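You operate a simulated robot arm through the tools that you are given. There is no shell and no other tool. Be economical: measure what you need, move in short steps, check, and stop when the job is done.

Carry out the task below with a simulated two-armed robot. There is one attempt and no reset: what you move stays moved.

TASK
Shut the loader down and stand its key in the key caddy.
Fine: lamps and beacon off and the belt lever at stop first; stop it by the key. The brake stays set.

Only the result counts: the job must be done as asked and must still hold three seconds after the hand-in. Knocking over, shifting, dropping, spilling or breaking anything else fails it.

THE ROBOT
Two 7-joint arms with two-finger parallel grippers on one trunk, on a base that drives. Base frame: it is fixed to the floor where the robot stands at the start and does not move with it; the origin is under the middle of the robot, x ahead of it, y to its left, z up. Readings come in mm, rad, newtons and seconds.
The left shoulder is at the start at [60, 143, 866], the right one opposite. With the tool pointing down near the work surface each hand reaches from about 200 to 660 mm from the robot's upright axis, wherever it stands, measured 20 degrees to its own side. Places, roughly: belt lever [800, 100, 700]; brake lever [1200, -500, 1000]; gear lever [1100, -300, 1000]; key switch [1000, -100, 900]; lamp knob [800, 100, 1100]; orange beacon switch [900, 0, 1100]; red dash button [1000, 0, 1000]; slot two of the key caddy [1700, -1000, 800]; white work switch [1000, 0, 1100]. Payload 1.57 kg a hand.
The TCP of each hand is the grasp point between the finger pads, 30 mm short of the fingertips. In the tool frame z runs along the fingers and y along their closing line. Largest opening 110 mm; finger width 24, thickness 12; the body of the gripper, 48 by 112 mm, starts 78 mm behind the TCP.
Orientation is told as [roll, pitch, yaw] about the base's x, y, z axes, in that order, counted from this pose: with the fingers straight down and closing along the base's y, the tool's x points along the base's -x, its y along +y and its z along -z.

THE INTERFACE
- The arms move only by the tool send_rows. It takes "left_series", "right_series" or both (then of equal length, played together; a hand with none holds still); each is one flat list of numbers, 7 for each row, row after row: the turn, a rotation vector about the tool's x, y, z in units of 60 degrees (1.0 is 60 degrees), then the shift along the tool's x, y, z in units of 500 mm (1.0 is 500 mm), then the opening, from 0 (shut) to 1 (fully open). In form: [ax, ay, az, tx, ty, tz, claw, ax, ay, az, tx, ty, tz, claw, ...]. A call has 1 to 8 rows; each row is the pose to reach, as a shift and turn from the pose commanded when the call began, along the tool's axes at that moment. A call with a number of a shift or a turn outside -1 to 1 is refused whole. Rows are played at 5 a second. More than 50 mm and 0.15 rad between two rows, or a gripper value outside its range, and nothing of the call is played. Where a pose cannot be reached the arm comes as near as it can. A force on the tool above 40 N (or 10 N above the force at the start of the call, whichever is more), or a blocked arm, ends the call early, and 0.2 s more pass. Each finger travels about 45 mm/s and halts on what it meets, pressing with about 39 N; the grip force reading is that of the motor and also rises with nothing between the fingers. The clock runs only during rows and for 0.2 s after the last one: add rows that repeat a pose to give the fingers time. It gives the time, the measured TCP pose, the force on the tool (base axes), the opening and the grip force at its end, in the units of the frame above (readings bear some noise), with the torque about the TCP (base axes, N m) and any sound that the robot's microphone picked up, and new pictures: "pictures" is both (left out), scene, wrist or none (wrist: the cameras of the hands that moved).
- Cameras (640 x 400 px; columns grow to the right, rows downward): "scene" is now at [55.2, 8.1, 1486.6]; the picture's right is [0.09, -1.00, 0.00], its down [-0.67, -0.06, -0.74] and it looks along [0.74, 0.07, -0.67] (base axes); focal length 290 px, centre (320, 200). "left" rides on the left gripper at [70, -16, -141] in its tool frame; the picture's right is [0.23, 0.97, 0.00], its down [-0.86, 0.20, -0.48] and it looks along [-0.47, 0.11, 0.88] (tool axes); focal length 222 px, centre (320, 200). "right" rides on the right gripper at [70, 16, -141] in its tool frame; the picture's right is [-0.23, 0.97, 0.00], its down [-0.85, -0.20, -0.48] and it looks along [-0.47, -0.11, 0.88] (tool axes); focal length 222 px, centre (320, 200). There is no depth. A picture from a camera that has moved, and an enlarged one, comes with that camera's place and axes in the base frame and with its lens.
- lift_body(by): slides the trunk up (or, below 0, down) by that many mm; the arms and the scene camera ride with it, the base frame stays. It gives what a move gives, with no picture.
- steer(legs): drives the robot by 1 to 6 legs, each [ahead, left, turn to the left] in mm, mm and rad, along the robot's own axes; the way and the turn of a leg run together, so that a leg with both is an arc; at most 1500 mm and 3.142 rad a leg. The arms and the cameras ride along, it lands a little off, and it stops where it bumps. It gives what a move gives, and a new picture of the scene camera.
- pan_tilt(pan, tilt): turns the head with the scene camera to pan (to the left, within 1.501 rad either way) and tilt (down, from -0.506 to 1.204), counted from straight ahead of the robot. It gives what a move gives, and a new picture of the scene camera.
- enlarge(camera, box): a new picture of the part [left, top, right, bottom] of that camera's present view, enlarged. No time passes.
- sign_off(): hands the job in; it is judged then, once.

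Work in short steps. Places have to be worked out from the pictures, the camera data and where the tool is seen: move nearer, look again, correct. Check each grasp and each placing, and mend what went wrong. You have 120 turns and 260 pictures in all, those below and enlarged ones among them. Open the grippers and draw the arms clear of the work before you hand the job in, unless the task says otherwise; then end with one line.

The tools are called after "Request:" as name(argument=value, ...) on one line, values as JSON. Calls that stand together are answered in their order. send_rows: Moves the arms, as the interface text tells. Its arguments: {"type":"object","properties":{"left_series":{"type":"array","items":{"type":"number"}},"right_series":{"type":"array","items":{"type":"number"}},"pictures":{"type":"string","enum":["both","scene","wrist","none"]}},"required":[]} The other tools are called the same way: lift_body (by) slides the trunk up or down; steer (legs) drives the base; pan_tilt (pan, tilt) turns the head that bears the scene camera; enlarge (camera, box) takes an enlarged picture of a part of a camera's view; sign_off () hands the job in.

At the start:

```text
time_s: 0.0
left_tcp_pos: [437.8, 145.0, 1000.2]
left_tool_rot: [0.001, 0.0, -0.001]
left_wrist_force: [0.1, 0.6, 0.0]
left_torque: [-0.03, 0.0, -0.02]
left_gripper_width: 110.2
left_grip_force: 0.0
right_tcp_pos: [575.3, -274.7, 1000.5]
right_tool_rot: [-0.001, -0.001, 0.001]
right_wrist_force: [0.7, 0.3, -0.4]
right_torque: [-0.02, -0.01, 0.0]
right_gripper_width: 109.8
right_grip_force: 0.1
trunk travel left (down, up): [-465.0, 125.0]
robot x, y, heading: [1.4, 4.1, 0.003]
head pan, tilt: [0.091, 0.738]
```

scene: 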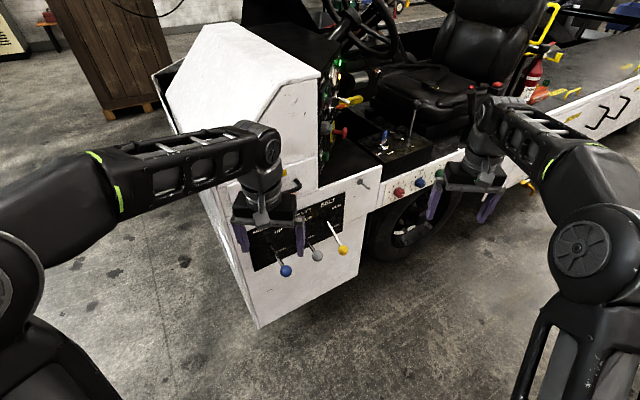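
right: 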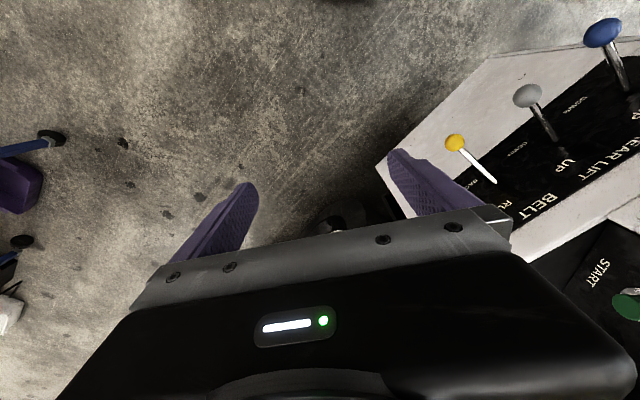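
left: 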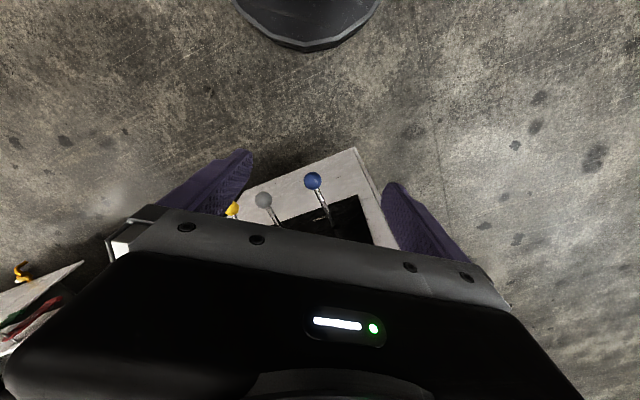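

The scene shows a belt-loader with three levers on its rear panel and a dash behind. I take enlarged views of the levers and the dash first.

Request:
enlarge(camera="scene", box=[230, 160, 390, 290])

Request:
enlarge(camera="scene", box=[300, 40, 460, 200])

Request:
enlarge(camera="scene", box=[470, 0, 640, 150])

```text
3.08 times, centred on (310, 225) of scene
camera zoom: at [55.2, 8.1, 1486.6], right [0.09, -1.0, 0.0], down [-0.67, -0.06, -0.74], along [0.74, 0.07, -0.67], focal length 891 px, centre (351, 123)
```

zoom: 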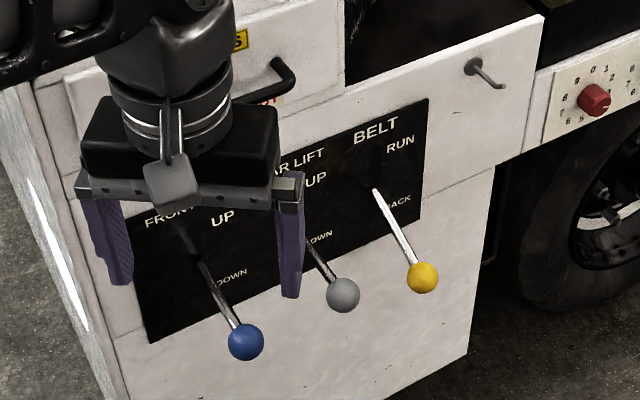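

```text
2.50 times, centred on (380, 120) of scene
camera zoom: at [55.2, 8.1, 1486.6], right [0.09, -1.0, 0.0], down [-0.67, -0.06, -0.74], along [0.74, 0.07, -0.67], focal length 724 px, centre (170, 400)
```

zoom: 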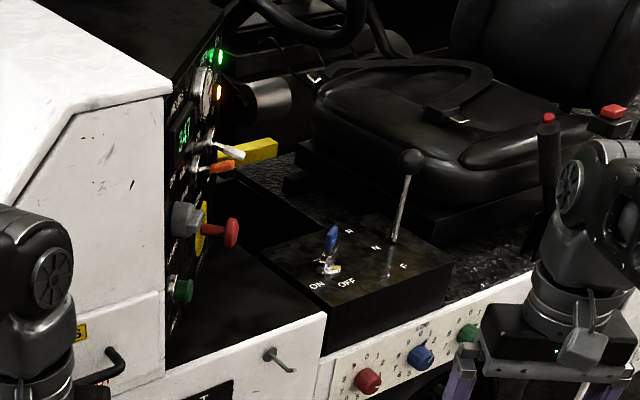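

```text
2.67 times, centred on (555, 75) of scene
camera zoom: at [55.2, 8.1, 1486.6], right [0.09, -1.0, 0.0], down [-0.67, -0.06, -0.74], along [0.74, 0.07, -0.67], focal length 772 px, centre (-307, 533)
```

zoom: 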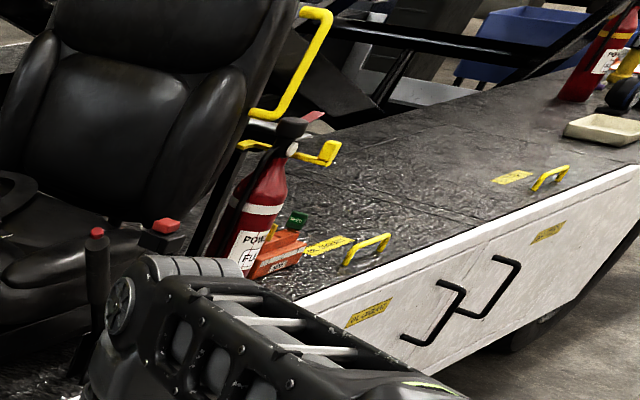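

Next I check the belt lever's labels and position from the wrist cameras.

Request:
enlarge(camera="right", box=[430, 60, 640, 240])

Request:
enlarge(camera="scene", box=[300, 180, 370, 250])

Request:
enlarge(camera="scene", box=[310, 60, 370, 150])

```text
2.22 times, centred on (535, 150) of right
camera zoom: at [505.9, -259.3, 1141.8], right [0.23, 0.97, 0.0], down [0.85, -0.2, 0.48], along [0.47, -0.11, -0.88], focal length 494 px, centre (-158, 311)
```

zoom: 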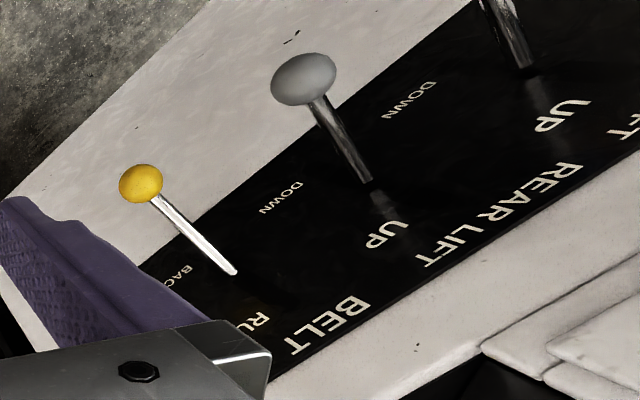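

```text
5.71 times, centred on (335, 215) of scene
camera zoom: at [55.2, 8.1, 1486.6], right [0.09, -1.0, 0.0], down [-0.67, -0.06, -0.74], along [0.74, 0.07, -0.67], focal length 1655 px, centre (234, 114)
```

zoom: 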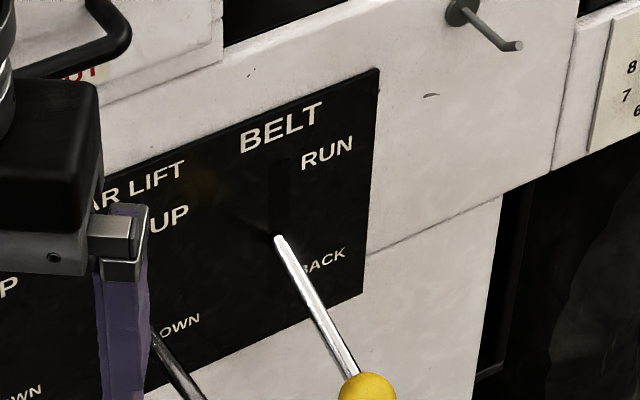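

```text
4.44 times, centred on (340, 105) of scene
camera zoom: at [55.2, 8.1, 1486.6], right [0.09, -1.0, 0.0], down [-0.67, -0.06, -0.74], along [0.74, 0.07, -0.67], focal length 1288 px, centre (231, 622)
```

zoom: 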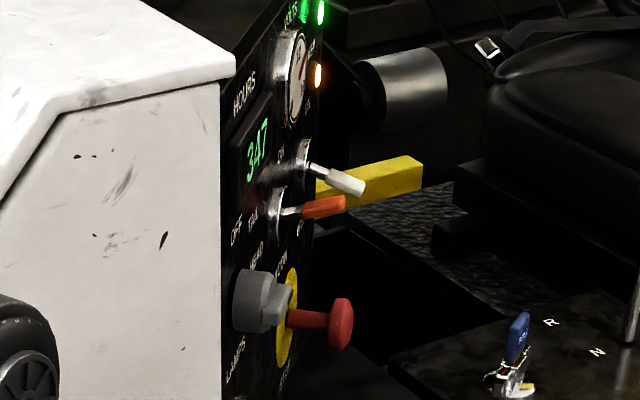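

The levers resolve to about blue [529,154,772], gray [612,70,740], yellow [686,-12,680], so the loader side runs diagonally at about 45° and the yellow lever hangs low (BACK, probably). I retract both hands before driving round to face the side.

Request:
send_rows(left_series=[0, 0, 0, 0.08, 0, 0, 1, 0, 0, 0, 0.16, 0, 0, 1, 0, 0, 0, 0.24, 0, 0, 1, 0, 0, 0, 0.28, 0, 0, 1, 0, 0, 0, 0.28, 0, 0, 0.3], right_series=[0, 0, 0, 0.1, 0, 0, 1, 0, 0, 0, 0.2, 0, 0, 1, 0, 0, 0, 0.3, 0, 0, 1, 0, 0, 0, 0.4, 0, 0, 1, 0, 0, 0, 0.46, 0, 0, 0.3], pictures="none")

Request:
steer(legs=[[0, 0, 0.785], [0, -400, 0]])

```text
time_s: 1.2
left_tcp_pos: [296.6, 144.9, 998.9]
left_tool_rot: [-0.001, 0.001, 0.0]
left_wrist_force: [-0.3, 0.4, -0.4]
left_torque: [0.02, 0.02, 0.0]
left_gripper_width: 75.8
left_grip_force: 0.2
right_tcp_pos: [345.6, -274.0, 1000.4]
right_tool_rot: [0.0, -0.002, 0.001]
right_wrist_force: [-0.9, 0.7, 0.0]
right_torque: [-0.01, -0.05, -0.05]
right_gripper_width: 75.8
right_grip_force: 0.0
trunk travel left (down, up): [-465.0, 125.0]
robot x, y, heading: [0.6, 2.1, -0.0]
head pan, tilt: [0.091, 0.738]
```

```text
time_s: 5.7
left_tcp_pos: [386.9, 32.5, 999.2]
left_tool_rot: [-0.002, -0.001, 0.781]
left_wrist_force: [-0.3, 0.8, -0.4]
left_torque: [0.02, -0.01, 0.01]
left_gripper_width: 32.8
left_grip_force: 0.0
right_tcp_pos: [717.8, -231.9, 1001.0]
right_tool_rot: [0.0, -0.001, 0.783]
right_wrist_force: [0.0, 0.0, 0.8]
right_torque: [0.01, 0.02, 0.02]
right_gripper_width: 33.0
right_grip_force: 0.0
trunk travel left (down, up): [-465.0, 125.0]
robot x, y, heading: [274.5, -278.2, 0.783]
head pan, tilt: [0.091, 0.738]
camera scene: at [313.7, -238.0, 1486.6], right [0.77, -0.64, 0.0], down [-0.43, -0.51, -0.74], along [0.48, 0.57, -0.67], focal length 290 px, centre (320, 200)
```

scene: 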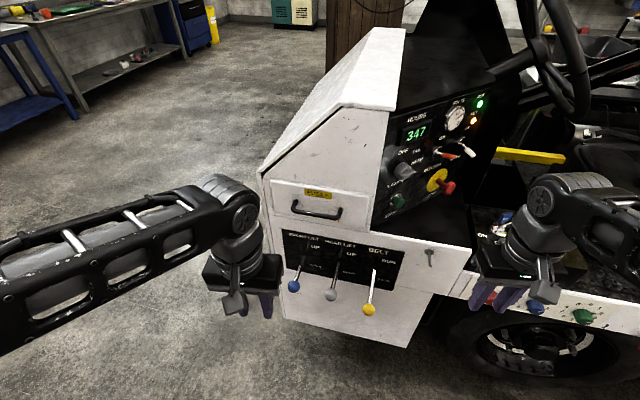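

Good view of the levers and dash now. I enlarge both.

Request:
enlarge(camera="scene", box=[275, 225, 415, 325])

Request:
enlarge(camera="scene", box=[375, 80, 505, 215])

```text
4.00 times, centred on (345, 275) of scene
camera zoom: at [313.7, -238.0, 1486.6], right [0.77, -0.64, 0.0], down [-0.43, -0.51, -0.74], along [0.48, 0.57, -0.67], focal length 1159 px, centre (220, -100)
```

zoom: 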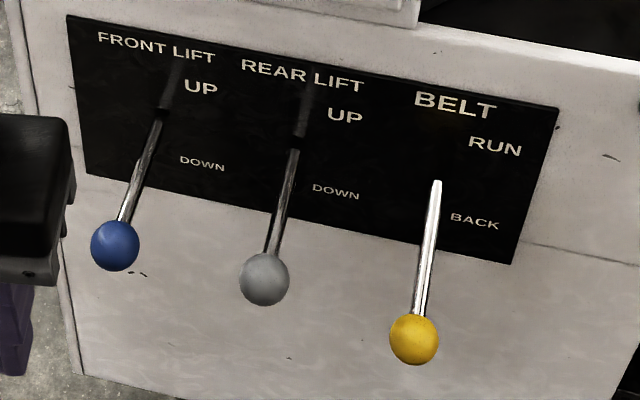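

```text
2.96 times, centred on (440, 148) of scene
camera zoom: at [313.7, -238.0, 1486.6], right [0.77, -0.64, 0.0], down [-0.43, -0.51, -0.74], along [0.48, 0.57, -0.67], focal length 858 px, centre (-36, 356)
```

zoom: 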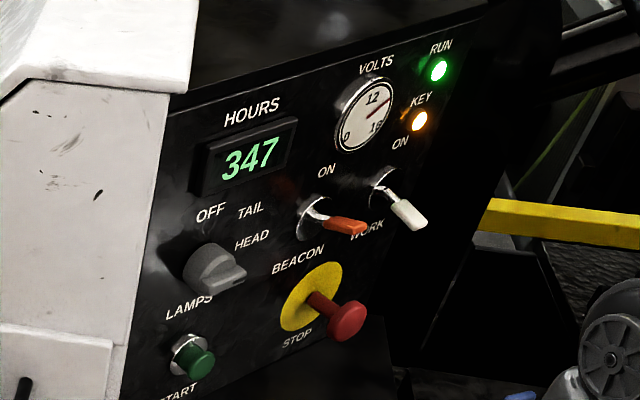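

The yellow knob triangulates to [689,-11.5,685] and gray to [615,71,740], so the belt lever sits about 55 mm below neutral, i.e. at BACK. I bring the right hand above the yellow knob.

Request:
send_rows(right_series=[0, 0, 0, -0.0386, 0.0504, 0.0571, 0.6, 0, 0, 0, -0.0771, 0.1009, 0.1143, 0.6, 0, 0, 0, -0.1157, 0.1513, 0.1714, 0.6, 0, 0, 0, -0.1543, 0.2017, 0.2286, 0.6, 0, 0, 0, -0.1929, 0.2521, 0.2857, 0.6, 0, 0, 0, -0.2314, 0.3026, 0.3429, 0.6, 0, 0, 0, -0.27, 0.353, 0.4, 0.6, 0, 0, 0, -0.27, 0.353, 0.4, 0.6])

```text
time_s: 7.5
left_tcp_pos: [386.7, 32.5, 999.0]
left_tool_rot: [0.001, -0.001, 0.783]
left_wrist_force: [0.1, -0.4, 0.7]
left_torque: [-0.03, -0.02, -0.03]
left_gripper_width: 33.1
left_grip_force: 0.0
right_tcp_pos: [689.0, -12.0, 800.6]
right_tool_rot: [-0.001, -0.002, 0.783]
right_wrist_force: [0.7, -0.7, -0.2]
right_torque: [-0.03, 0.04, -0.02]
right_gripper_width: 66.1
right_grip_force: 0.0
trunk travel left (down, up): [-465.0, 125.0]
robot x, y, heading: [281.4, -279.9, 0.784]
head pan, tilt: [0.091, 0.738]
camera scene: at [313.1, -237.5, 1486.6], right [0.77, -0.64, 0.0], down [-0.43, -0.51, -0.74], along [0.48, 0.57, -0.67], focal length 290 px, centre (320, 200)
camera right: at [628.0, -48.9, 942.5], right [-0.52, 0.85, 0.0], down [0.75, 0.46, 0.48], along [0.41, 0.25, -0.88], focal length 222 px, centre (320, 200)
```

scene: 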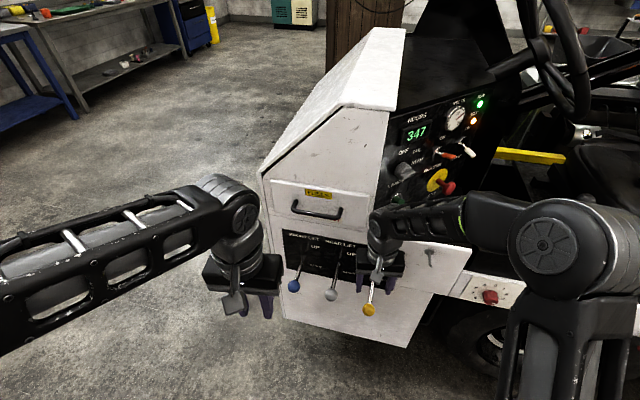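
right: 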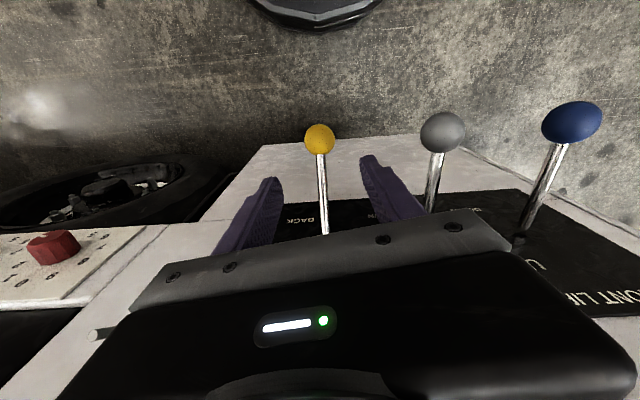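

The knob is centred between the fingers with clearance. I descend to it and close.

Request:
send_rows(right_series=[0, 0, 0, 0.01, 0, 0.08, 0.6, 0, 0, 0, 0.012, 0, 0.16, 0.6, 0, 0, 0, 0.012, 0, 0.23, 0.6, 0, 0, 0, 0.012, 0, 0.23, 0.2, 0, 0, 0, 0.012, 0, 0.23, 0.2, 0, 0, 0, 0.012, 0, 0.23, 0.2])

```text
time_s: 8.9
left_tcp_pos: [387.3, 33.8, 998.6]
left_tool_rot: [-0.001, 0.001, 0.783]
left_wrist_force: [0.0, -0.3, -0.4]
left_torque: [-0.01, -0.02, -0.01]
left_gripper_width: 32.9
left_grip_force: 0.1
right_tcp_pos: [683.6, -13.3, 686.4]
right_tool_rot: [0.002, -0.003, 0.784]
right_wrist_force: [-6.4, 5.6, -2.4]
right_torque: [0.12, 0.24, 0.05]
right_gripper_width: 35.7
right_grip_force: 23.3
trunk travel left (down, up): [-465.0, 125.0]
robot x, y, heading: [279.4, -277.1, 0.784]
head pan, tilt: [0.091, 0.738]
camera scene: at [312.7, -236.6, 1486.5], right [0.77, -0.64, 0.0], down [-0.43, -0.52, -0.74], along [0.48, 0.57, -0.67], focal length 290 px, centre (320, 200)
camera right: at [622.8, -52.1, 827.8], right [-0.53, 0.85, 0.0], down [0.75, 0.46, 0.48], along [0.41, 0.25, -0.88], focal length 222 px, centre (320, 200)
```

scene: 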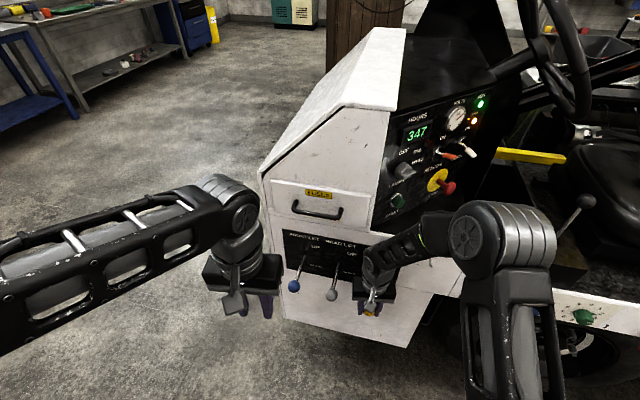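
right: 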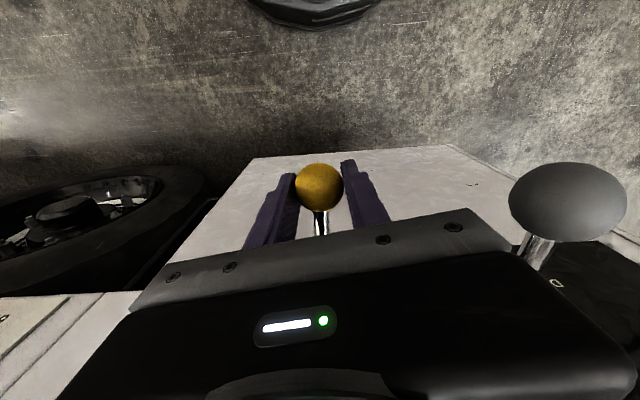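

Knob is gripped at 36 mm. I raise it along the arc about 54 mm to the neutral height.

Request:
send_rows(right_series=[0, 0, 0, 0.006, 0, -0.027, 0.2, 0, 0, 0, 0.012, 0, -0.054, 0.2, 0, 0, 0, 0.016, 0, -0.081, 0.2, 0, 0, 0, 0.018, 0, -0.108, 0.2, 0, 0, 0, 0.018, 0, -0.108, 0.2])

```text
time_s: 10.1
left_tcp_pos: [386.1, 32.7, 999.1]
left_tool_rot: [-0.002, 0.0, 0.782]
left_wrist_force: [0.0, 0.2, 0.8]
left_torque: [0.0, -0.01, 0.0]
left_gripper_width: 33.1
left_grip_force: 0.0
right_tcp_pos: [677.1, -19.9, 740.3]
right_tool_rot: [0.0, -0.003, 0.78]
right_wrist_force: [-13.9, 13.4, 2.6]
right_torque: [0.24, 0.09, -0.15]
right_gripper_width: 39.6
right_grip_force: 10.0
trunk travel left (down, up): [-465.0, 125.0]
robot x, y, heading: [278.4, -285.2, 0.785]
head pan, tilt: [0.091, 0.738]
camera scene: at [311.5, -236.0, 1486.7], right [0.77, -0.64, 0.0], down [-0.43, -0.52, -0.74], along [0.48, 0.57, -0.67], focal length 290 px, centre (320, 200)
camera right: at [616.2, -58.4, 882.8], right [-0.53, 0.85, 0.0], down [0.75, 0.46, 0.48], along [0.41, 0.25, -0.88], focal length 222 px, centre (320, 200)
```

scene: 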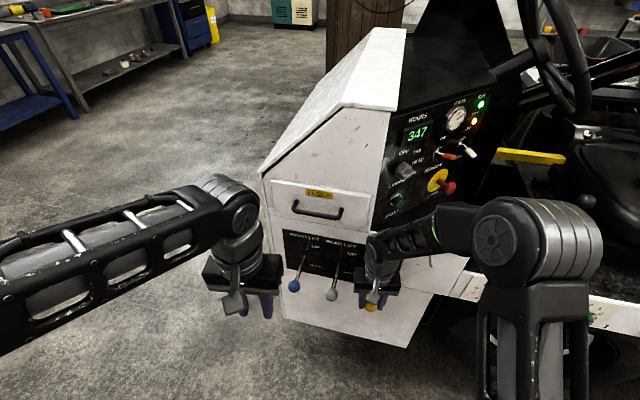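
right: 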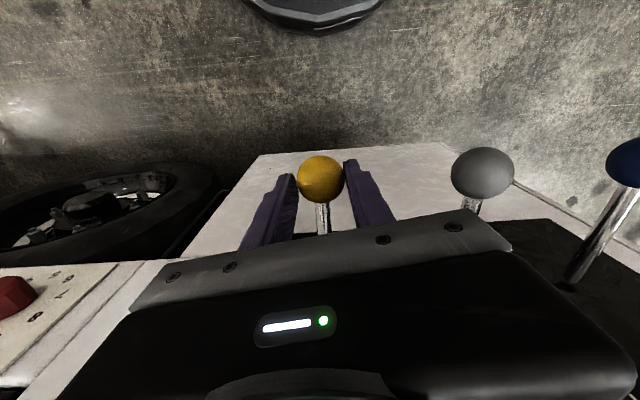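

The knob came up with the hand. I open, wait, lift off and view the levers.

Request:
send_rows(right_series=[0, 0, 0, 0, 0, 0, 0.6, 0, 0, 0, 0, 0, 0, 0.6, 0, 0, 0, 0, 0, 0, 0.6, 0, 0, 0, 0, 0, -0.08, 0.6, 0, 0, 0, 0.05, 0, -0.16, 0.6, 0, 0, 0, 0.12, -0.06, -0.2, 0.6, 0, 0, 0, 0.16, -0.14, -0.24, 0.6, 0, 0, 0, 0.2, -0.22, -0.28, 0.6], pictures="none")

Request:
enlarge(camera="scene", box=[275, 225, 415, 325])

```text
refused: row 6 steps farther than a row can; nothing moved
```

```text
4.00 times, centred on (345, 275) of scene
camera zoom: at [311.5, -236.0, 1486.7], right [0.77, -0.64, 0.0], down [-0.43, -0.52, -0.74], along [0.48, 0.57, -0.67], focal length 1159 px, centre (220, -100)
```

zoom: 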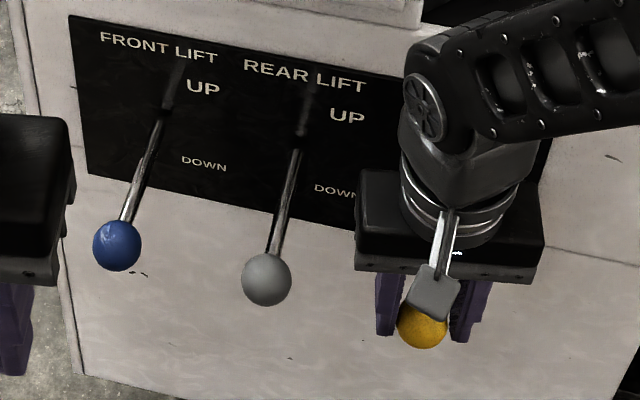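

One row was too long; I resend with shorter steps.

Request:
send_rows(right_series=[0, 0, 0, 0, 0, 0, 0.6, 0, 0, 0, 0, 0, 0, 0.6, 0, 0, 0, 0, 0, 0, 0.6, 0, 0, 0, 0, 0, -0.08, 0.6, 0, 0, 0, 0.04, 0, -0.15, 0.6, 0, 0, 0, 0.08, -0.05, -0.2, 0.6, 0, 0, 0, 0.12, -0.11, -0.25, 0.6, 0, 0, 0, 0.16, -0.17, -0.3, 0.6], pictures="none")

Request:
enlarge(camera="scene", box=[275, 225, 415, 325])

```text
time_s: 11.9
left_tcp_pos: [387.1, 30.4, 998.4]
left_tool_rot: [0.0, 0.002, 0.782]
left_wrist_force: [0.3, -0.1, 0.0]
left_torque: [0.03, -0.01, 0.01]
left_gripper_width: 33.1
left_grip_force: 0.1
right_tcp_pos: [683.3, -139.9, 890.2]
right_tool_rot: [0.0, -0.002, 0.781]
right_wrist_force: [0.1, -0.4, -1.1]
right_torque: [0.02, -0.02, -0.01]
right_gripper_width: 65.9
right_grip_force: 0.1
trunk travel left (down, up): [-465.0, 125.0]
robot x, y, heading: [280.2, -277.1, 0.786]
head pan, tilt: [0.091, 0.738]
```

```text
4.00 times, centred on (345, 275) of scene
camera zoom: at [312.9, -238.2, 1486.6], right [0.77, -0.64, 0.0], down [-0.43, -0.51, -0.74], along [0.48, 0.57, -0.67], focal length 1159 px, centre (220, -100)
```

zoom: 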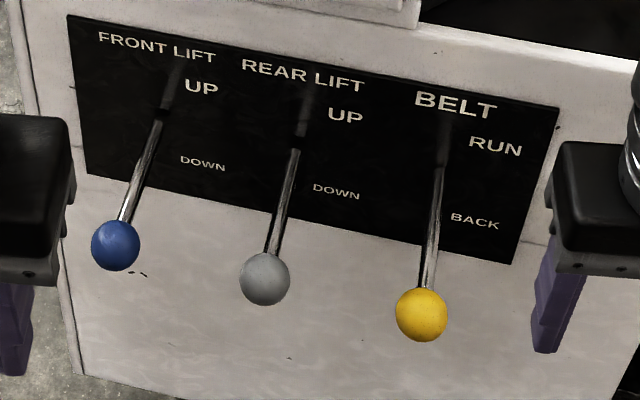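

The belt lever is now level with the two neutral levers, i.e. STOP. I draw the right hand back and up, then drive nearer to the dash and key.

Request:
send_rows(right_series=[0, 0, 0, 0.065, -0.03, -0.05, 0.6, 0, 0, 0, 0.13, -0.06, -0.1, 0.6, 0, 0, 0, 0.195, -0.09, -0.15, 0.3, 0, 0, 0, 0.26, -0.12, -0.2, 0.3], pictures="none")

Request:
steer(legs=[[0, -200, 0], [90, 0, 0]])

Request:
pan_tilt(pan=0.1, tilt=0.6)

```text
time_s: 12.9
left_tcp_pos: [386.6, 32.6, 1000.0]
left_tool_rot: [0.001, 0.0, 0.782]
left_wrist_force: [-0.1, -0.6, 0.6]
left_torque: [0.01, -0.04, -0.02]
left_gripper_width: 33.2
left_grip_force: 0.0
right_tcp_pos: [630.5, -275.6, 989.9]
right_tool_rot: [-0.001, 0.0, 0.781]
right_wrist_force: [0.0, 0.3, -0.2]
right_torque: [-0.01, 0.0, -0.01]
right_gripper_width: 33.0
right_grip_force: 0.0
trunk travel left (down, up): [-465.0, 125.0]
robot x, y, heading: [279.5, -280.7, 0.783]
head pan, tilt: [0.091, 0.738]
```

```text
time_s: 15.2
left_tcp_pos: [591.1, -46.5, 999.4]
left_tool_rot: [0.0, 0.003, 0.779]
left_wrist_force: [0.4, 0.3, 0.2]
left_torque: [0.0, 0.05, -0.02]
left_gripper_width: 32.8
left_grip_force: 0.1
right_tcp_pos: [836.8, -352.0, 990.1]
right_tool_rot: [-0.001, -0.001, 0.78]
right_wrist_force: [0.4, 0.1, -0.3]
right_torque: [-0.02, 0.03, 0.01]
right_gripper_width: 32.8
right_grip_force: 0.1
trunk travel left (down, up): [-465.0, 125.0]
robot x, y, heading: [482.9, -366.8, 0.779]
head pan, tilt: [0.091, 0.738]
camera scene: at [518.7, -315.0, 1486.5], right [0.76, -0.64, 0.0], down [-0.43, -0.52, -0.74], along [0.48, 0.57, -0.67], focal length 290 px, centre (320, 200)
```

scene: 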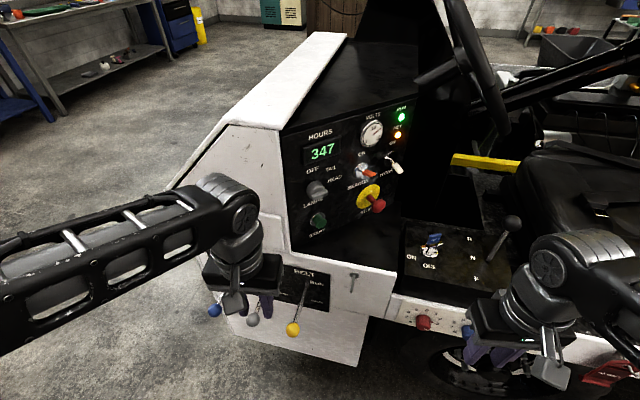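

```text
time_s: 15.9
left_tcp_pos: [591.6, -45.8, 999.6]
left_tool_rot: [-0.001, 0.0, 0.781]
left_wrist_force: [0.1, 0.1, -0.6]
left_torque: [-0.01, 0.01, 0.0]
left_gripper_width: 33.1
left_grip_force: 0.1
right_tcp_pos: [836.4, -354.2, 990.6]
right_tool_rot: [0.0, 0.001, 0.78]
right_wrist_force: [-0.2, 0.4, 0.3]
right_torque: [0.0, -0.01, -0.02]
right_gripper_width: 33.3
right_grip_force: 0.1
trunk travel left (down, up): [-465.0, 125.0]
robot x, y, heading: [481.3, -361.2, 0.781]
head pan, tilt: [0.099, 0.6]
camera scene: at [520.0, -311.9, 1498.4], right [0.77, -0.64, 0.0], down [-0.36, -0.44, -0.82], along [0.53, 0.64, -0.57], focal length 290 px, centre (320, 200)
```

scene: 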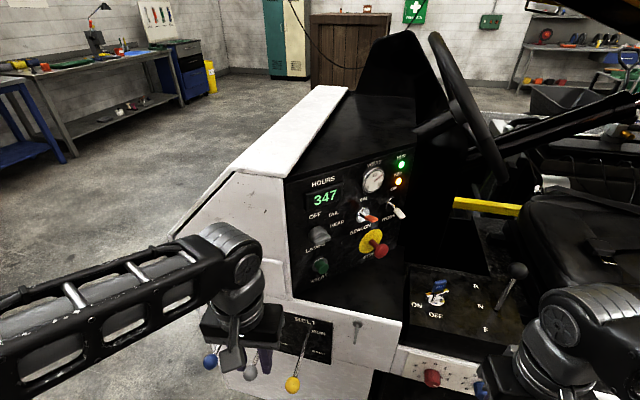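

Good view of dash and key console; I enlarge each for measuring.

Request:
enlarge(camera="scene", box=[285, 145, 425, 285])

Request:
enlarge(camera="scene", box=[395, 250, 535, 350])

```text
2.86 times, centred on (355, 215) of scene
camera zoom: at [520.0, -311.9, 1498.4], right [0.77, -0.64, 0.0], down [-0.36, -0.44, -0.82], along [0.53, 0.64, -0.57], focal length 828 px, centre (220, 157)
```

zoom: 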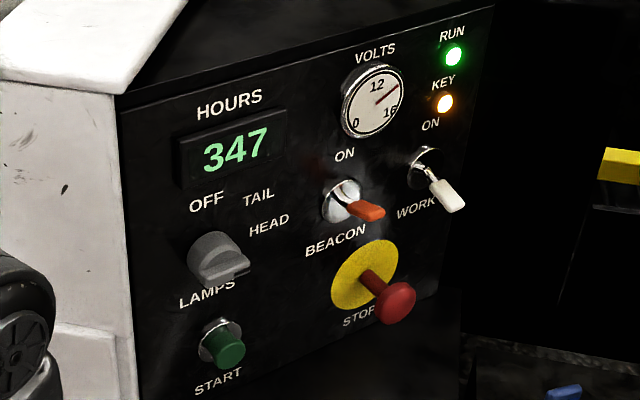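

```text
4.00 times, centred on (465, 300) of scene
camera zoom: at [520.0, -311.9, 1498.4], right [0.77, -0.64, 0.0], down [-0.36, -0.44, -0.82], along [0.53, 0.64, -0.57], focal length 1159 px, centre (-260, -200)
```

zoom: 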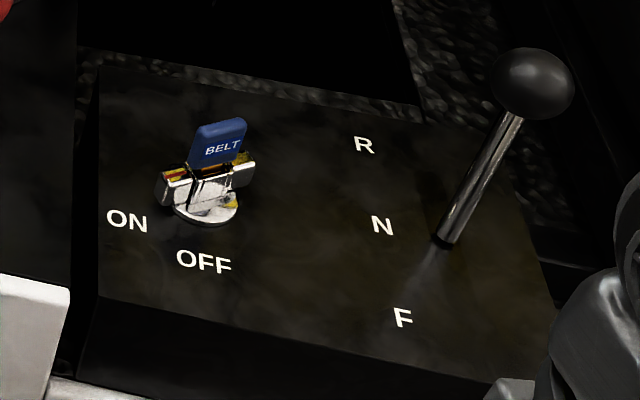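

Measured in base frame: lamp knob ≈[828,62,1075]; beacon toggle base [951,53,1077], tip [950,10,1088], pointing up (ON); white work toggle tip [1044,0,1057], pointing down (off already); red stop head [989,6,970]. I raise the right hand and start turning it to point at the dash (+y).

Request:
send_rows(right_series=[-0.118, -0.0486, 0.0486, -0.0384, 0.0161, -0.0349, 0, -0.236, -0.0972, 0.0972, -0.0768, 0.0323, -0.0698, 0, -0.354, -0.1458, 0.1458, -0.1151, 0.0484, -0.1046, 0, -0.472, -0.1943, 0.1943, -0.1535, 0.0645, -0.1395, 0, -0.59, -0.2429, 0.2429, -0.1919, 0.0806, -0.1744, 0, -0.708, -0.2915, 0.2915, -0.2303, 0.0968, -0.2093, 0, -0.826, -0.3401, 0.3401, -0.2686, 0.1129, -0.2441, 0, -0.944, -0.3887, 0.3887, -0.307, 0.129, -0.279, 0])

```text
time_s: 17.7
left_tcp_pos: [590.9, -46.3, 999.0]
left_tool_rot: [0.002, -0.001, 0.78]
left_wrist_force: [0.2, -0.6, 0.2]
left_torque: [0.02, 0.0, 0.01]
left_gripper_width: 33.1
left_grip_force: 0.0
right_tcp_pos: [899.9, -201.0, 1132.3]
right_tool_rot: [1.057, -0.145, 0.244]
right_wrist_force: [0.0, -0.2, 0.3]
right_torque: [0.0, -0.01, 0.0]
right_gripper_width: 0.0
right_grip_force: 21.8
trunk travel left (down, up): [-465.0, 125.0]
robot x, y, heading: [483.4, -357.5, 0.78]
head pan, tilt: [0.099, 0.6]
camera scene: at [520.2, -311.9, 1498.4], right [0.77, -0.64, 0.0], down [-0.36, -0.44, -0.82], along [0.53, 0.64, -0.57], focal length 290 px, centre (320, 200)
camera right: at [849.2, -331.6, 1203.8], right [-0.02, 0.49, 0.87], down [0.94, -0.3, 0.18], along [0.35, 0.82, -0.45], focal length 222 px, centre (320, 200)
```

scene: 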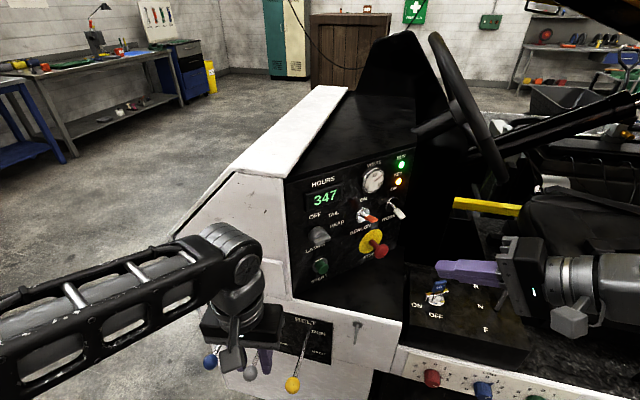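
right: 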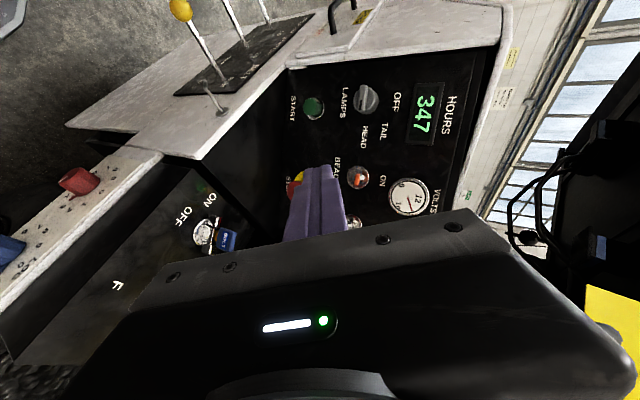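

Excellent dash view from the right wrist camera; I enlarge it to read the knob and toggles.

Request:
enlarge(camera="right", box=[280, 65, 440, 225])

```text
2.50 times, centred on (360, 145) of right
camera zoom: at [849.2, -331.6, 1203.8], right [-0.02, 0.49, 0.87], down [0.94, -0.3, 0.18], along [0.35, 0.82, -0.45], focal length 555 px, centre (220, 338)
```

zoom: 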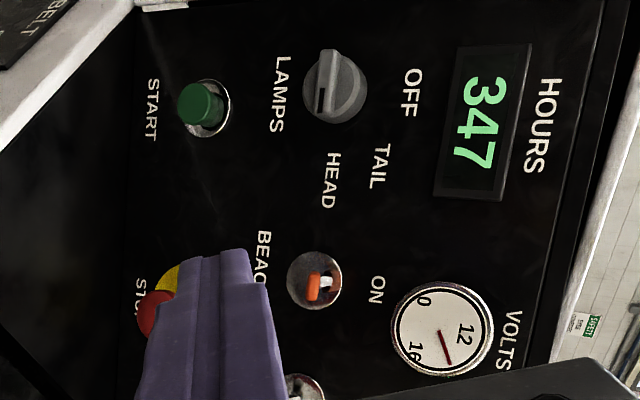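

The knob ridge needs a closer look. I finish the rotation so the tool points squarely at +y.

Request:
send_rows(right_series=[-0.118, -0.0486, 0.0486, 0, 0, 0, 0, -0.236, -0.0972, 0.0972, 0, 0, 0, 0, -0.354, -0.1458, 0.1458, 0, 0, 0, 0, -0.472, -0.1943, 0.1943, 0, 0, 0, 0], pictures="none")

Request:
send_rows(right_series=[0, 0, 0, 0.03, 0, 0.06, 0, 0, 0, 0, 0.06, 0, 0.12, 0, 0, 0, 0, 0.1, 0, 0.18, 0], pictures="wrist")

Request:
enlarge(camera="right", box=[260, 40, 460, 200])

```text
time_s: 18.7
left_tcp_pos: [591.7, -46.6, 999.3]
left_tool_rot: [0.0, 0.0, 0.78]
left_wrist_force: [0.1, -0.1, -0.3]
left_torque: [-0.03, 0.03, 0.01]
left_gripper_width: 33.0
left_grip_force: 0.0
right_tcp_pos: [900.1, -199.5, 1130.3]
right_tool_rot: [1.574, 0.0, -0.001]
right_wrist_force: [-0.1, 0.1, 0.5]
right_torque: [-0.02, 0.02, -0.01]
right_gripper_width: 0.1
right_grip_force: 21.3
trunk travel left (down, up): [-465.0, 125.0]
robot x, y, heading: [480.9, -361.5, 0.782]
head pan, tilt: [0.099, 0.6]
```

```text
time_s: 19.5
left_tcp_pos: [592.2, -45.9, 1000.0]
left_tool_rot: [0.0, 0.0, 0.78]
left_wrist_force: [-0.5, 0.6, 0.2]
left_torque: [0.02, 0.03, 0.04]
left_gripper_width: 33.0
left_grip_force: 0.1
right_tcp_pos: [859.9, -104.2, 1136.9]
right_tool_rot: [1.568, -0.002, 0.001]
right_wrist_force: [0.4, 0.3, -0.5]
right_torque: [0.04, 0.02, 0.01]
right_gripper_width: 0.1
right_grip_force: 20.9
right hand out of reach, approached as far as the arm can: row 2, 3
trunk travel left (down, up): [-465.0, 125.0]
robot x, y, heading: [480.6, -361.1, 0.779]
head pan, tilt: [0.099, 0.6]
camera right: at [790.7, -246.0, 1153.2], right [0.23, 0.0, 0.97], down [0.86, -0.48, -0.2], along [0.46, 0.88, -0.11], focal length 222 px, centre (320, 200)
```

right: 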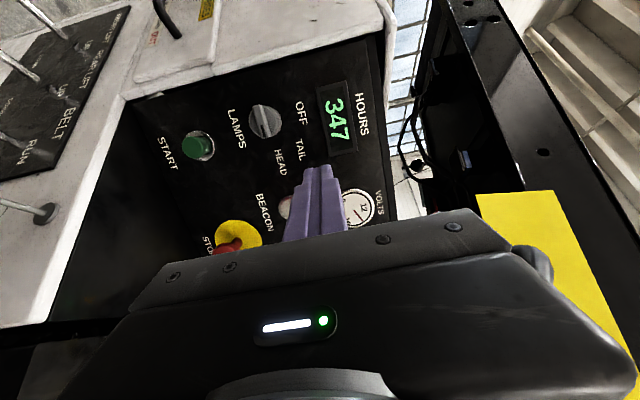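

```text
2.50 times, centred on (360, 120) of right
camera zoom: at [790.7, -246.0, 1153.2], right [0.23, 0.0, 0.97], down [0.86, -0.48, -0.2], along [0.46, 0.88, -0.11], focal length 555 px, centre (220, 400)
```

zoom: 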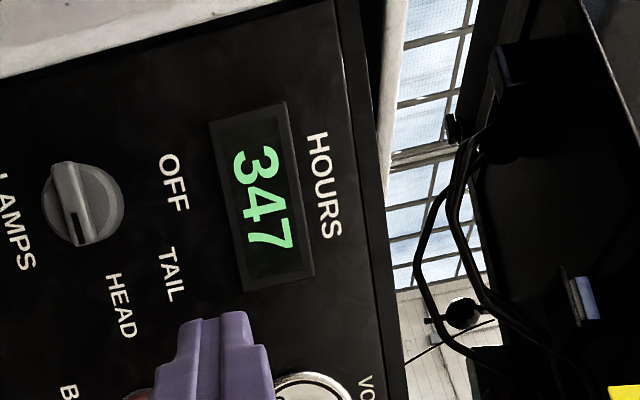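

The knob mark points at HEAD (3 o'clock), OFF is straight up, so it needs 90° counter-clockwise. The arm was near its limit, so I retract, raise the trunk for clearance, and drive to a spot facing the dash more squarely.

Request:
send_rows(right_series=[0, 0, 0, -0.02, 0, -0.07, 0, 0, 0, 0, -0.04, 0, -0.14, 0, 0, 0, 0, -0.06, 0, -0.21, 0], pictures="none")

Request:
lift_body(by=90)

Request:
steer(legs=[[55, -305, 0.42]])

```text
time_s: 20.3
left_tcp_pos: [591.9, -47.1, 1000.1]
left_tool_rot: [0.0, 0.002, 0.781]
left_wrist_force: [-0.6, 0.1, 0.5]
left_torque: [0.01, 0.02, 0.02]
left_gripper_width: 33.1
left_grip_force: 0.0
right_tcp_pos: [890.9, -209.8, 1137.4]
right_tool_rot: [1.571, -0.001, 0.0]
right_wrist_force: [0.0, -0.4, -0.7]
right_torque: [0.0, -0.03, 0.0]
right_gripper_width: 0.0
right_grip_force: 21.3
right hand out of reach, approached as far as the arm can: row 1, 2
trunk travel left (down, up): [-465.0, 125.0]
robot x, y, heading: [479.5, -357.3, 0.781]
head pan, tilt: [0.099, 0.6]
```

```text
time_s: 21.6
left_tcp_pos: [590.3, -46.6, 1088.3]
left_tool_rot: [-0.001, -0.001, 0.782]
left_wrist_force: [0.9, -0.5, 0.2]
left_torque: [0.03, -0.01, -0.01]
left_gripper_width: 32.8
left_grip_force: 0.2
right_tcp_pos: [891.4, -209.5, 1225.9]
right_tool_rot: [1.57, 0.0, 0.001]
right_wrist_force: [-0.4, 0.8, 0.6]
right_torque: [-0.03, 0.02, -0.03]
right_gripper_width: 0.0
right_grip_force: 21.3
trunk travel left (down, up): [-555.0, 35.0]
robot x, y, heading: [482.1, -358.9, 0.778]
head pan, tilt: [0.099, 0.6]
```

```text
time_s: 23.6
left_tcp_pos: [737.5, -149.3, 1088.5]
left_tool_rot: [-0.001, -0.001, 1.201]
left_wrist_force: [0.1, -0.2, -0.4]
left_torque: [-0.03, 0.05, 0.0]
left_gripper_width: 32.8
left_grip_force: 0.1
right_tcp_pos: [1079.1, -177.2, 1226.7]
right_tool_rot: [1.57, 0.0, 0.421]
right_wrist_force: [0.3, 0.0, -0.5]
right_torque: [-0.01, -0.01, 0.01]
right_gripper_width: 0.2
right_grip_force: 21.6
trunk travel left (down, up): [-555.0, 35.0]
robot x, y, heading: [765.8, -479.1, 1.2]
head pan, tilt: [0.099, 0.6]
camera scene: at [782.4, -422.9, 1588.4], right [0.96, -0.27, 0.0], down [-0.15, -0.54, -0.83], along [0.22, 0.8, -0.57], focal length 290 px, centre (320, 200)
```

scene: 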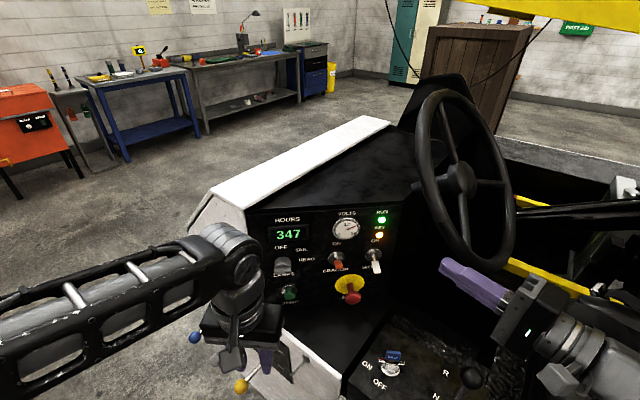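

The robot now faces the dash well. I bring the right hand, fingers shut, square to the dash and just above and short of the orange beacon toggle.

Request:
send_rows(right_series=[0, -0.08, 0, 0.0276, -0.0408, 0.0636, 0, 0, -0.16, 0, 0.0552, -0.0816, 0.1272, 0, 0, -0.24, 0, 0.0828, -0.1224, 0.1908, 0, 0, -0.32, 0, 0.1104, -0.1632, 0.2544, 0, 0, -0.402, 0, 0.138, -0.204, 0.318, 0])

Request:
enlarge(camera="scene", box=[240, 190, 440, 315])

```text
time_s: 24.4
left_tcp_pos: [739.6, -151.1, 1088.4]
left_tool_rot: [0.001, 0.0, 1.198]
left_wrist_force: [-0.6, 0.0, -0.1]
left_torque: [-0.07, 0.04, 0.0]
left_gripper_width: 33.2
left_grip_force: 0.1
right_tcp_pos: [1065.0, -80.6, 1208.6]
right_tool_rot: [1.58, 0.0, 0.218]
right_wrist_force: [-5.0, -25.5, 2.0]
right_torque: [0.1, -0.23, -1.91]
right_gripper_width: 0.2
right_grip_force: 21.5
right hand out of reach, approached as far as the arm can: row 1, 2, 3
trunk travel left (down, up): [-555.0, 35.0]
robot x, y, heading: [764.9, -480.6, 1.199]
head pan, tilt: [0.099, 0.6]
stopped in row 3 (right hand): the force on the tool passed its limit at 151 N (the readings are from after the stop); the commanded pose is now the measured one
camera scene: at [780.3, -426.0, 1588.5], right [0.96, -0.27, 0.0], down [-0.15, -0.54, -0.83], along [0.22, 0.8, -0.56], focal length 290 px, centre (320, 200)
camera right: at [1027.5, -234.0, 1224.6], right [0.22, 0.04, 0.97], down [0.94, -0.28, -0.2], along [0.26, 0.96, -0.1], focal length 222 px, centre (320, 200)
```

scene: 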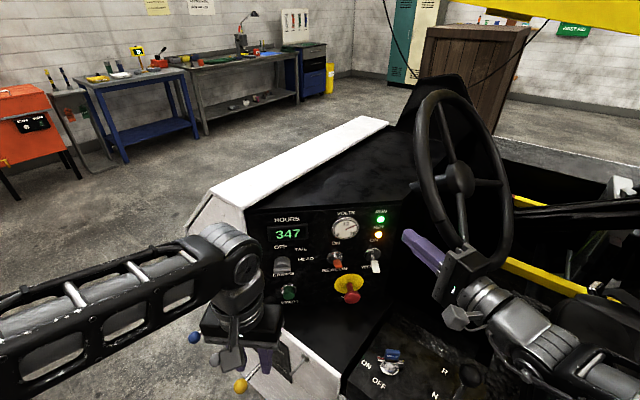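
right: 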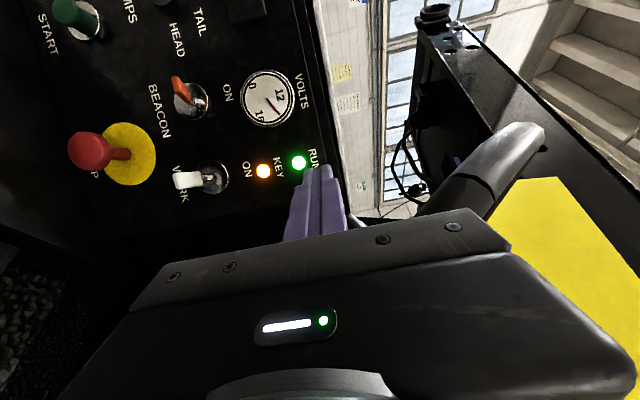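

```text
3.20 times, centred on (340, 252) of scene
camera zoom: at [780.3, -426.0, 1588.5], right [0.96, -0.27, 0.0], down [-0.15, -0.54, -0.83], along [0.22, 0.8, -0.56], focal length 927 px, centre (256, 32)
```

zoom: 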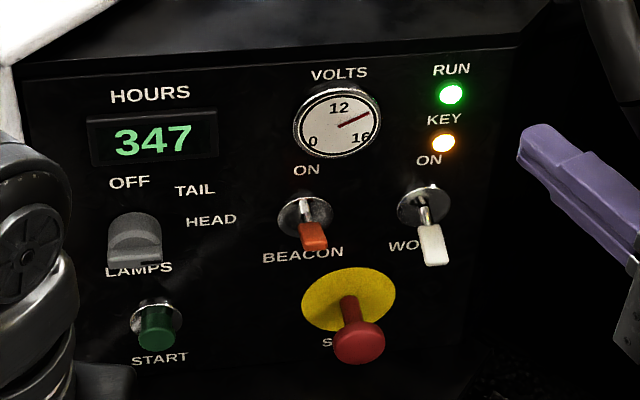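

The right gripper bumped the steering wheel rim because the arm was too folded; the robot stands too close. I back the robot straight away, which also draws the hand off the wheel.

Request:
steer(legs=[[-210, 0, 0]])

```text
time_s: 26.0
left_tcp_pos: [661.0, -347.8, 1089.0]
left_tool_rot: [0.001, 0.0, 1.202]
left_wrist_force: [0.8, -0.5, 0.2]
left_torque: [0.03, 0.01, 0.0]
left_gripper_width: 32.9
left_grip_force: 0.0
right_tcp_pos: [987.9, -274.0, 1208.8]
right_tool_rot: [1.579, -0.002, 0.221]
right_wrist_force: [-0.5, -1.0, -0.3]
right_torque: [-0.03, 0.01, 0.01]
right_gripper_width: 0.0
right_grip_force: 20.4
trunk travel left (down, up): [-555.0, 35.0]
robot x, y, heading: [692.2, -677.8, 1.199]
head pan, tilt: [0.099, 0.6]
camera scene: at [704.2, -620.6, 1588.5], right [0.96, -0.27, 0.0], down [-0.15, -0.54, -0.83], along [0.22, 0.8, -0.56], focal length 290 px, centre (320, 200)
```

scene: 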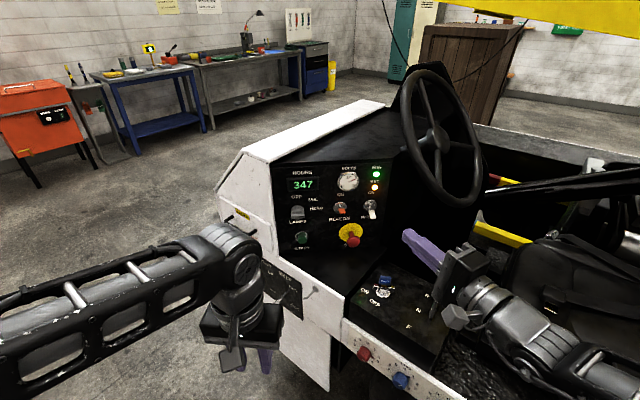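

Free of the wheel. I now approach the pre-pose above the beacon toggle.

Request:
send_rows(right_series=[0, -0.035, 0, -0.0036, -0.028, 0.0723, 0, 0, -0.07, 0, -0.0072, -0.056, 0.1447, 0, 0, -0.106, 0, -0.0108, -0.084, 0.217, 0, 0, -0.141, 0, -0.0144, -0.112, 0.2893, 0, 0, -0.176, 0, -0.018, -0.14, 0.3617, 0, 0, -0.211, 0, -0.0216, -0.168, 0.434, 0])

Request:
enlarge(camera="scene", box=[270, 150, 420, 270])

```text
time_s: 27.4
left_tcp_pos: [661.4, -347.0, 1088.8]
left_tool_rot: [0.003, 0.001, 1.201]
left_wrist_force: [-0.7, -0.7, -0.3]
left_torque: [0.01, 0.02, 0.01]
left_gripper_width: 32.9
left_grip_force: 0.1
right_tcp_pos: [958.6, -98.4, 1134.1]
right_tool_rot: [1.568, 0.012, 0.04]
right_wrist_force: [0.4, -0.6, -0.2]
right_torque: [-0.03, -0.01, 0.04]
right_gripper_width: 0.0
right_grip_force: 21.5
right hand out of reach, approached as far as the arm can: row 5, 6
trunk travel left (down, up): [-555.0, 35.0]
robot x, y, heading: [689.6, -673.8, 1.201]
head pan, tilt: [0.099, 0.6]
camera scene: at [706.0, -620.1, 1588.5], right [0.96, -0.27, 0.0], down [-0.15, -0.54, -0.83], along [0.22, 0.8, -0.56], focal length 290 px, centre (320, 200)
camera right: at [894.6, -241.3, 1151.8], right [0.24, 0.01, 0.97], down [0.87, -0.44, -0.21], along [0.43, 0.9, -0.12], focal length 222 px, centre (320, 200)
```

scene: 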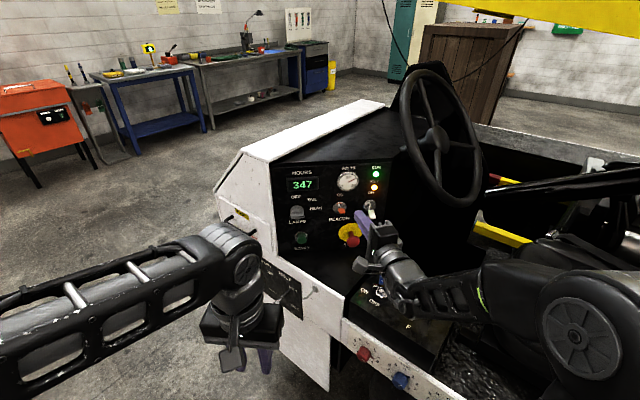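
right: 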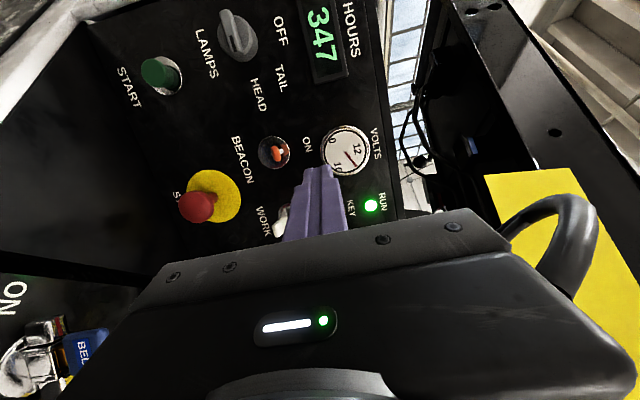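

```text
3.33 times, centred on (345, 210) of scene
camera zoom: at [706.0, -620.1, 1588.5], right [0.96, -0.27, 0.0], down [-0.15, -0.54, -0.83], along [0.22, 0.8, -0.56], focal length 966 px, centre (237, 167)
```

zoom: 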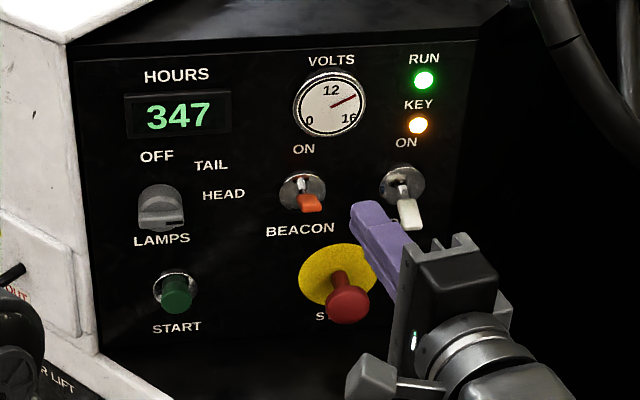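

Now slightly too far. I pull the hand back 90 mm and drive forward 100 mm.

Request:
send_rows(right_series=[0, 0, 0, 0, 0, -0.09, 0, 0, 0, 0, 0, 0, -0.18, 0], pictures="none")

Request:
steer(legs=[[100, 20, 0]])

```text
time_s: 28.2
left_tcp_pos: [661.5, -346.8, 1089.6]
left_tool_rot: [0.003, 0.0, 1.203]
left_wrist_force: [0.6, -0.5, -0.2]
left_torque: [-0.01, 0.05, -0.03]
left_gripper_width: 33.0
left_grip_force: 0.1
right_tcp_pos: [956.6, -171.3, 1095.4]
right_tool_rot: [1.495, 0.039, 0.012]
right_wrist_force: [0.4, 0.7, -0.2]
right_torque: [0.01, -0.02, 0.09]
right_gripper_width: 0.2
right_grip_force: 21.9
right hand out of reach, approached as far as the arm can: row 1, 2
trunk travel left (down, up): [-555.0, 35.0]
robot x, y, heading: [691.3, -674.4, 1.2]
head pan, tilt: [0.099, 0.6]
stopped in row 2 (right hand): the arm was blocked; the commanded pose is now the measured one
```

```text
time_s: 29.4
left_tcp_pos: [678.0, -244.8, 1088.8]
left_tool_rot: [-0.002, 0.0, 1.203]
left_wrist_force: [0.3, 0.0, 0.1]
left_torque: [-0.03, 0.0, 0.0]
left_gripper_width: 33.0
left_grip_force: 0.1
right_tcp_pos: [972.7, -68.9, 1094.1]
right_tool_rot: [1.492, 0.041, 0.013]
right_wrist_force: [-0.8, 0.6, 0.4]
right_torque: [0.01, 0.02, -0.01]
right_gripper_width: 0.0
right_grip_force: 21.2
trunk travel left (down, up): [-555.0, 35.0]
robot x, y, heading: [706.4, -575.3, 1.199]
head pan, tilt: [0.099, 0.6]
camera scene: at [722.2, -517.1, 1588.3], right [0.96, -0.27, 0.0], down [-0.15, -0.55, -0.82], along [0.22, 0.79, -0.57], focal length 290 px, centre (320, 200)
```

scene: 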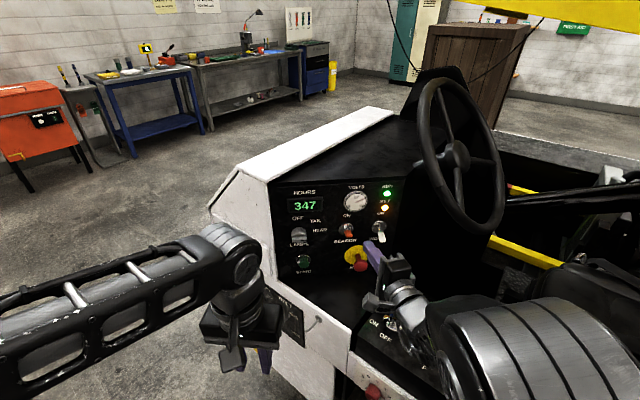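

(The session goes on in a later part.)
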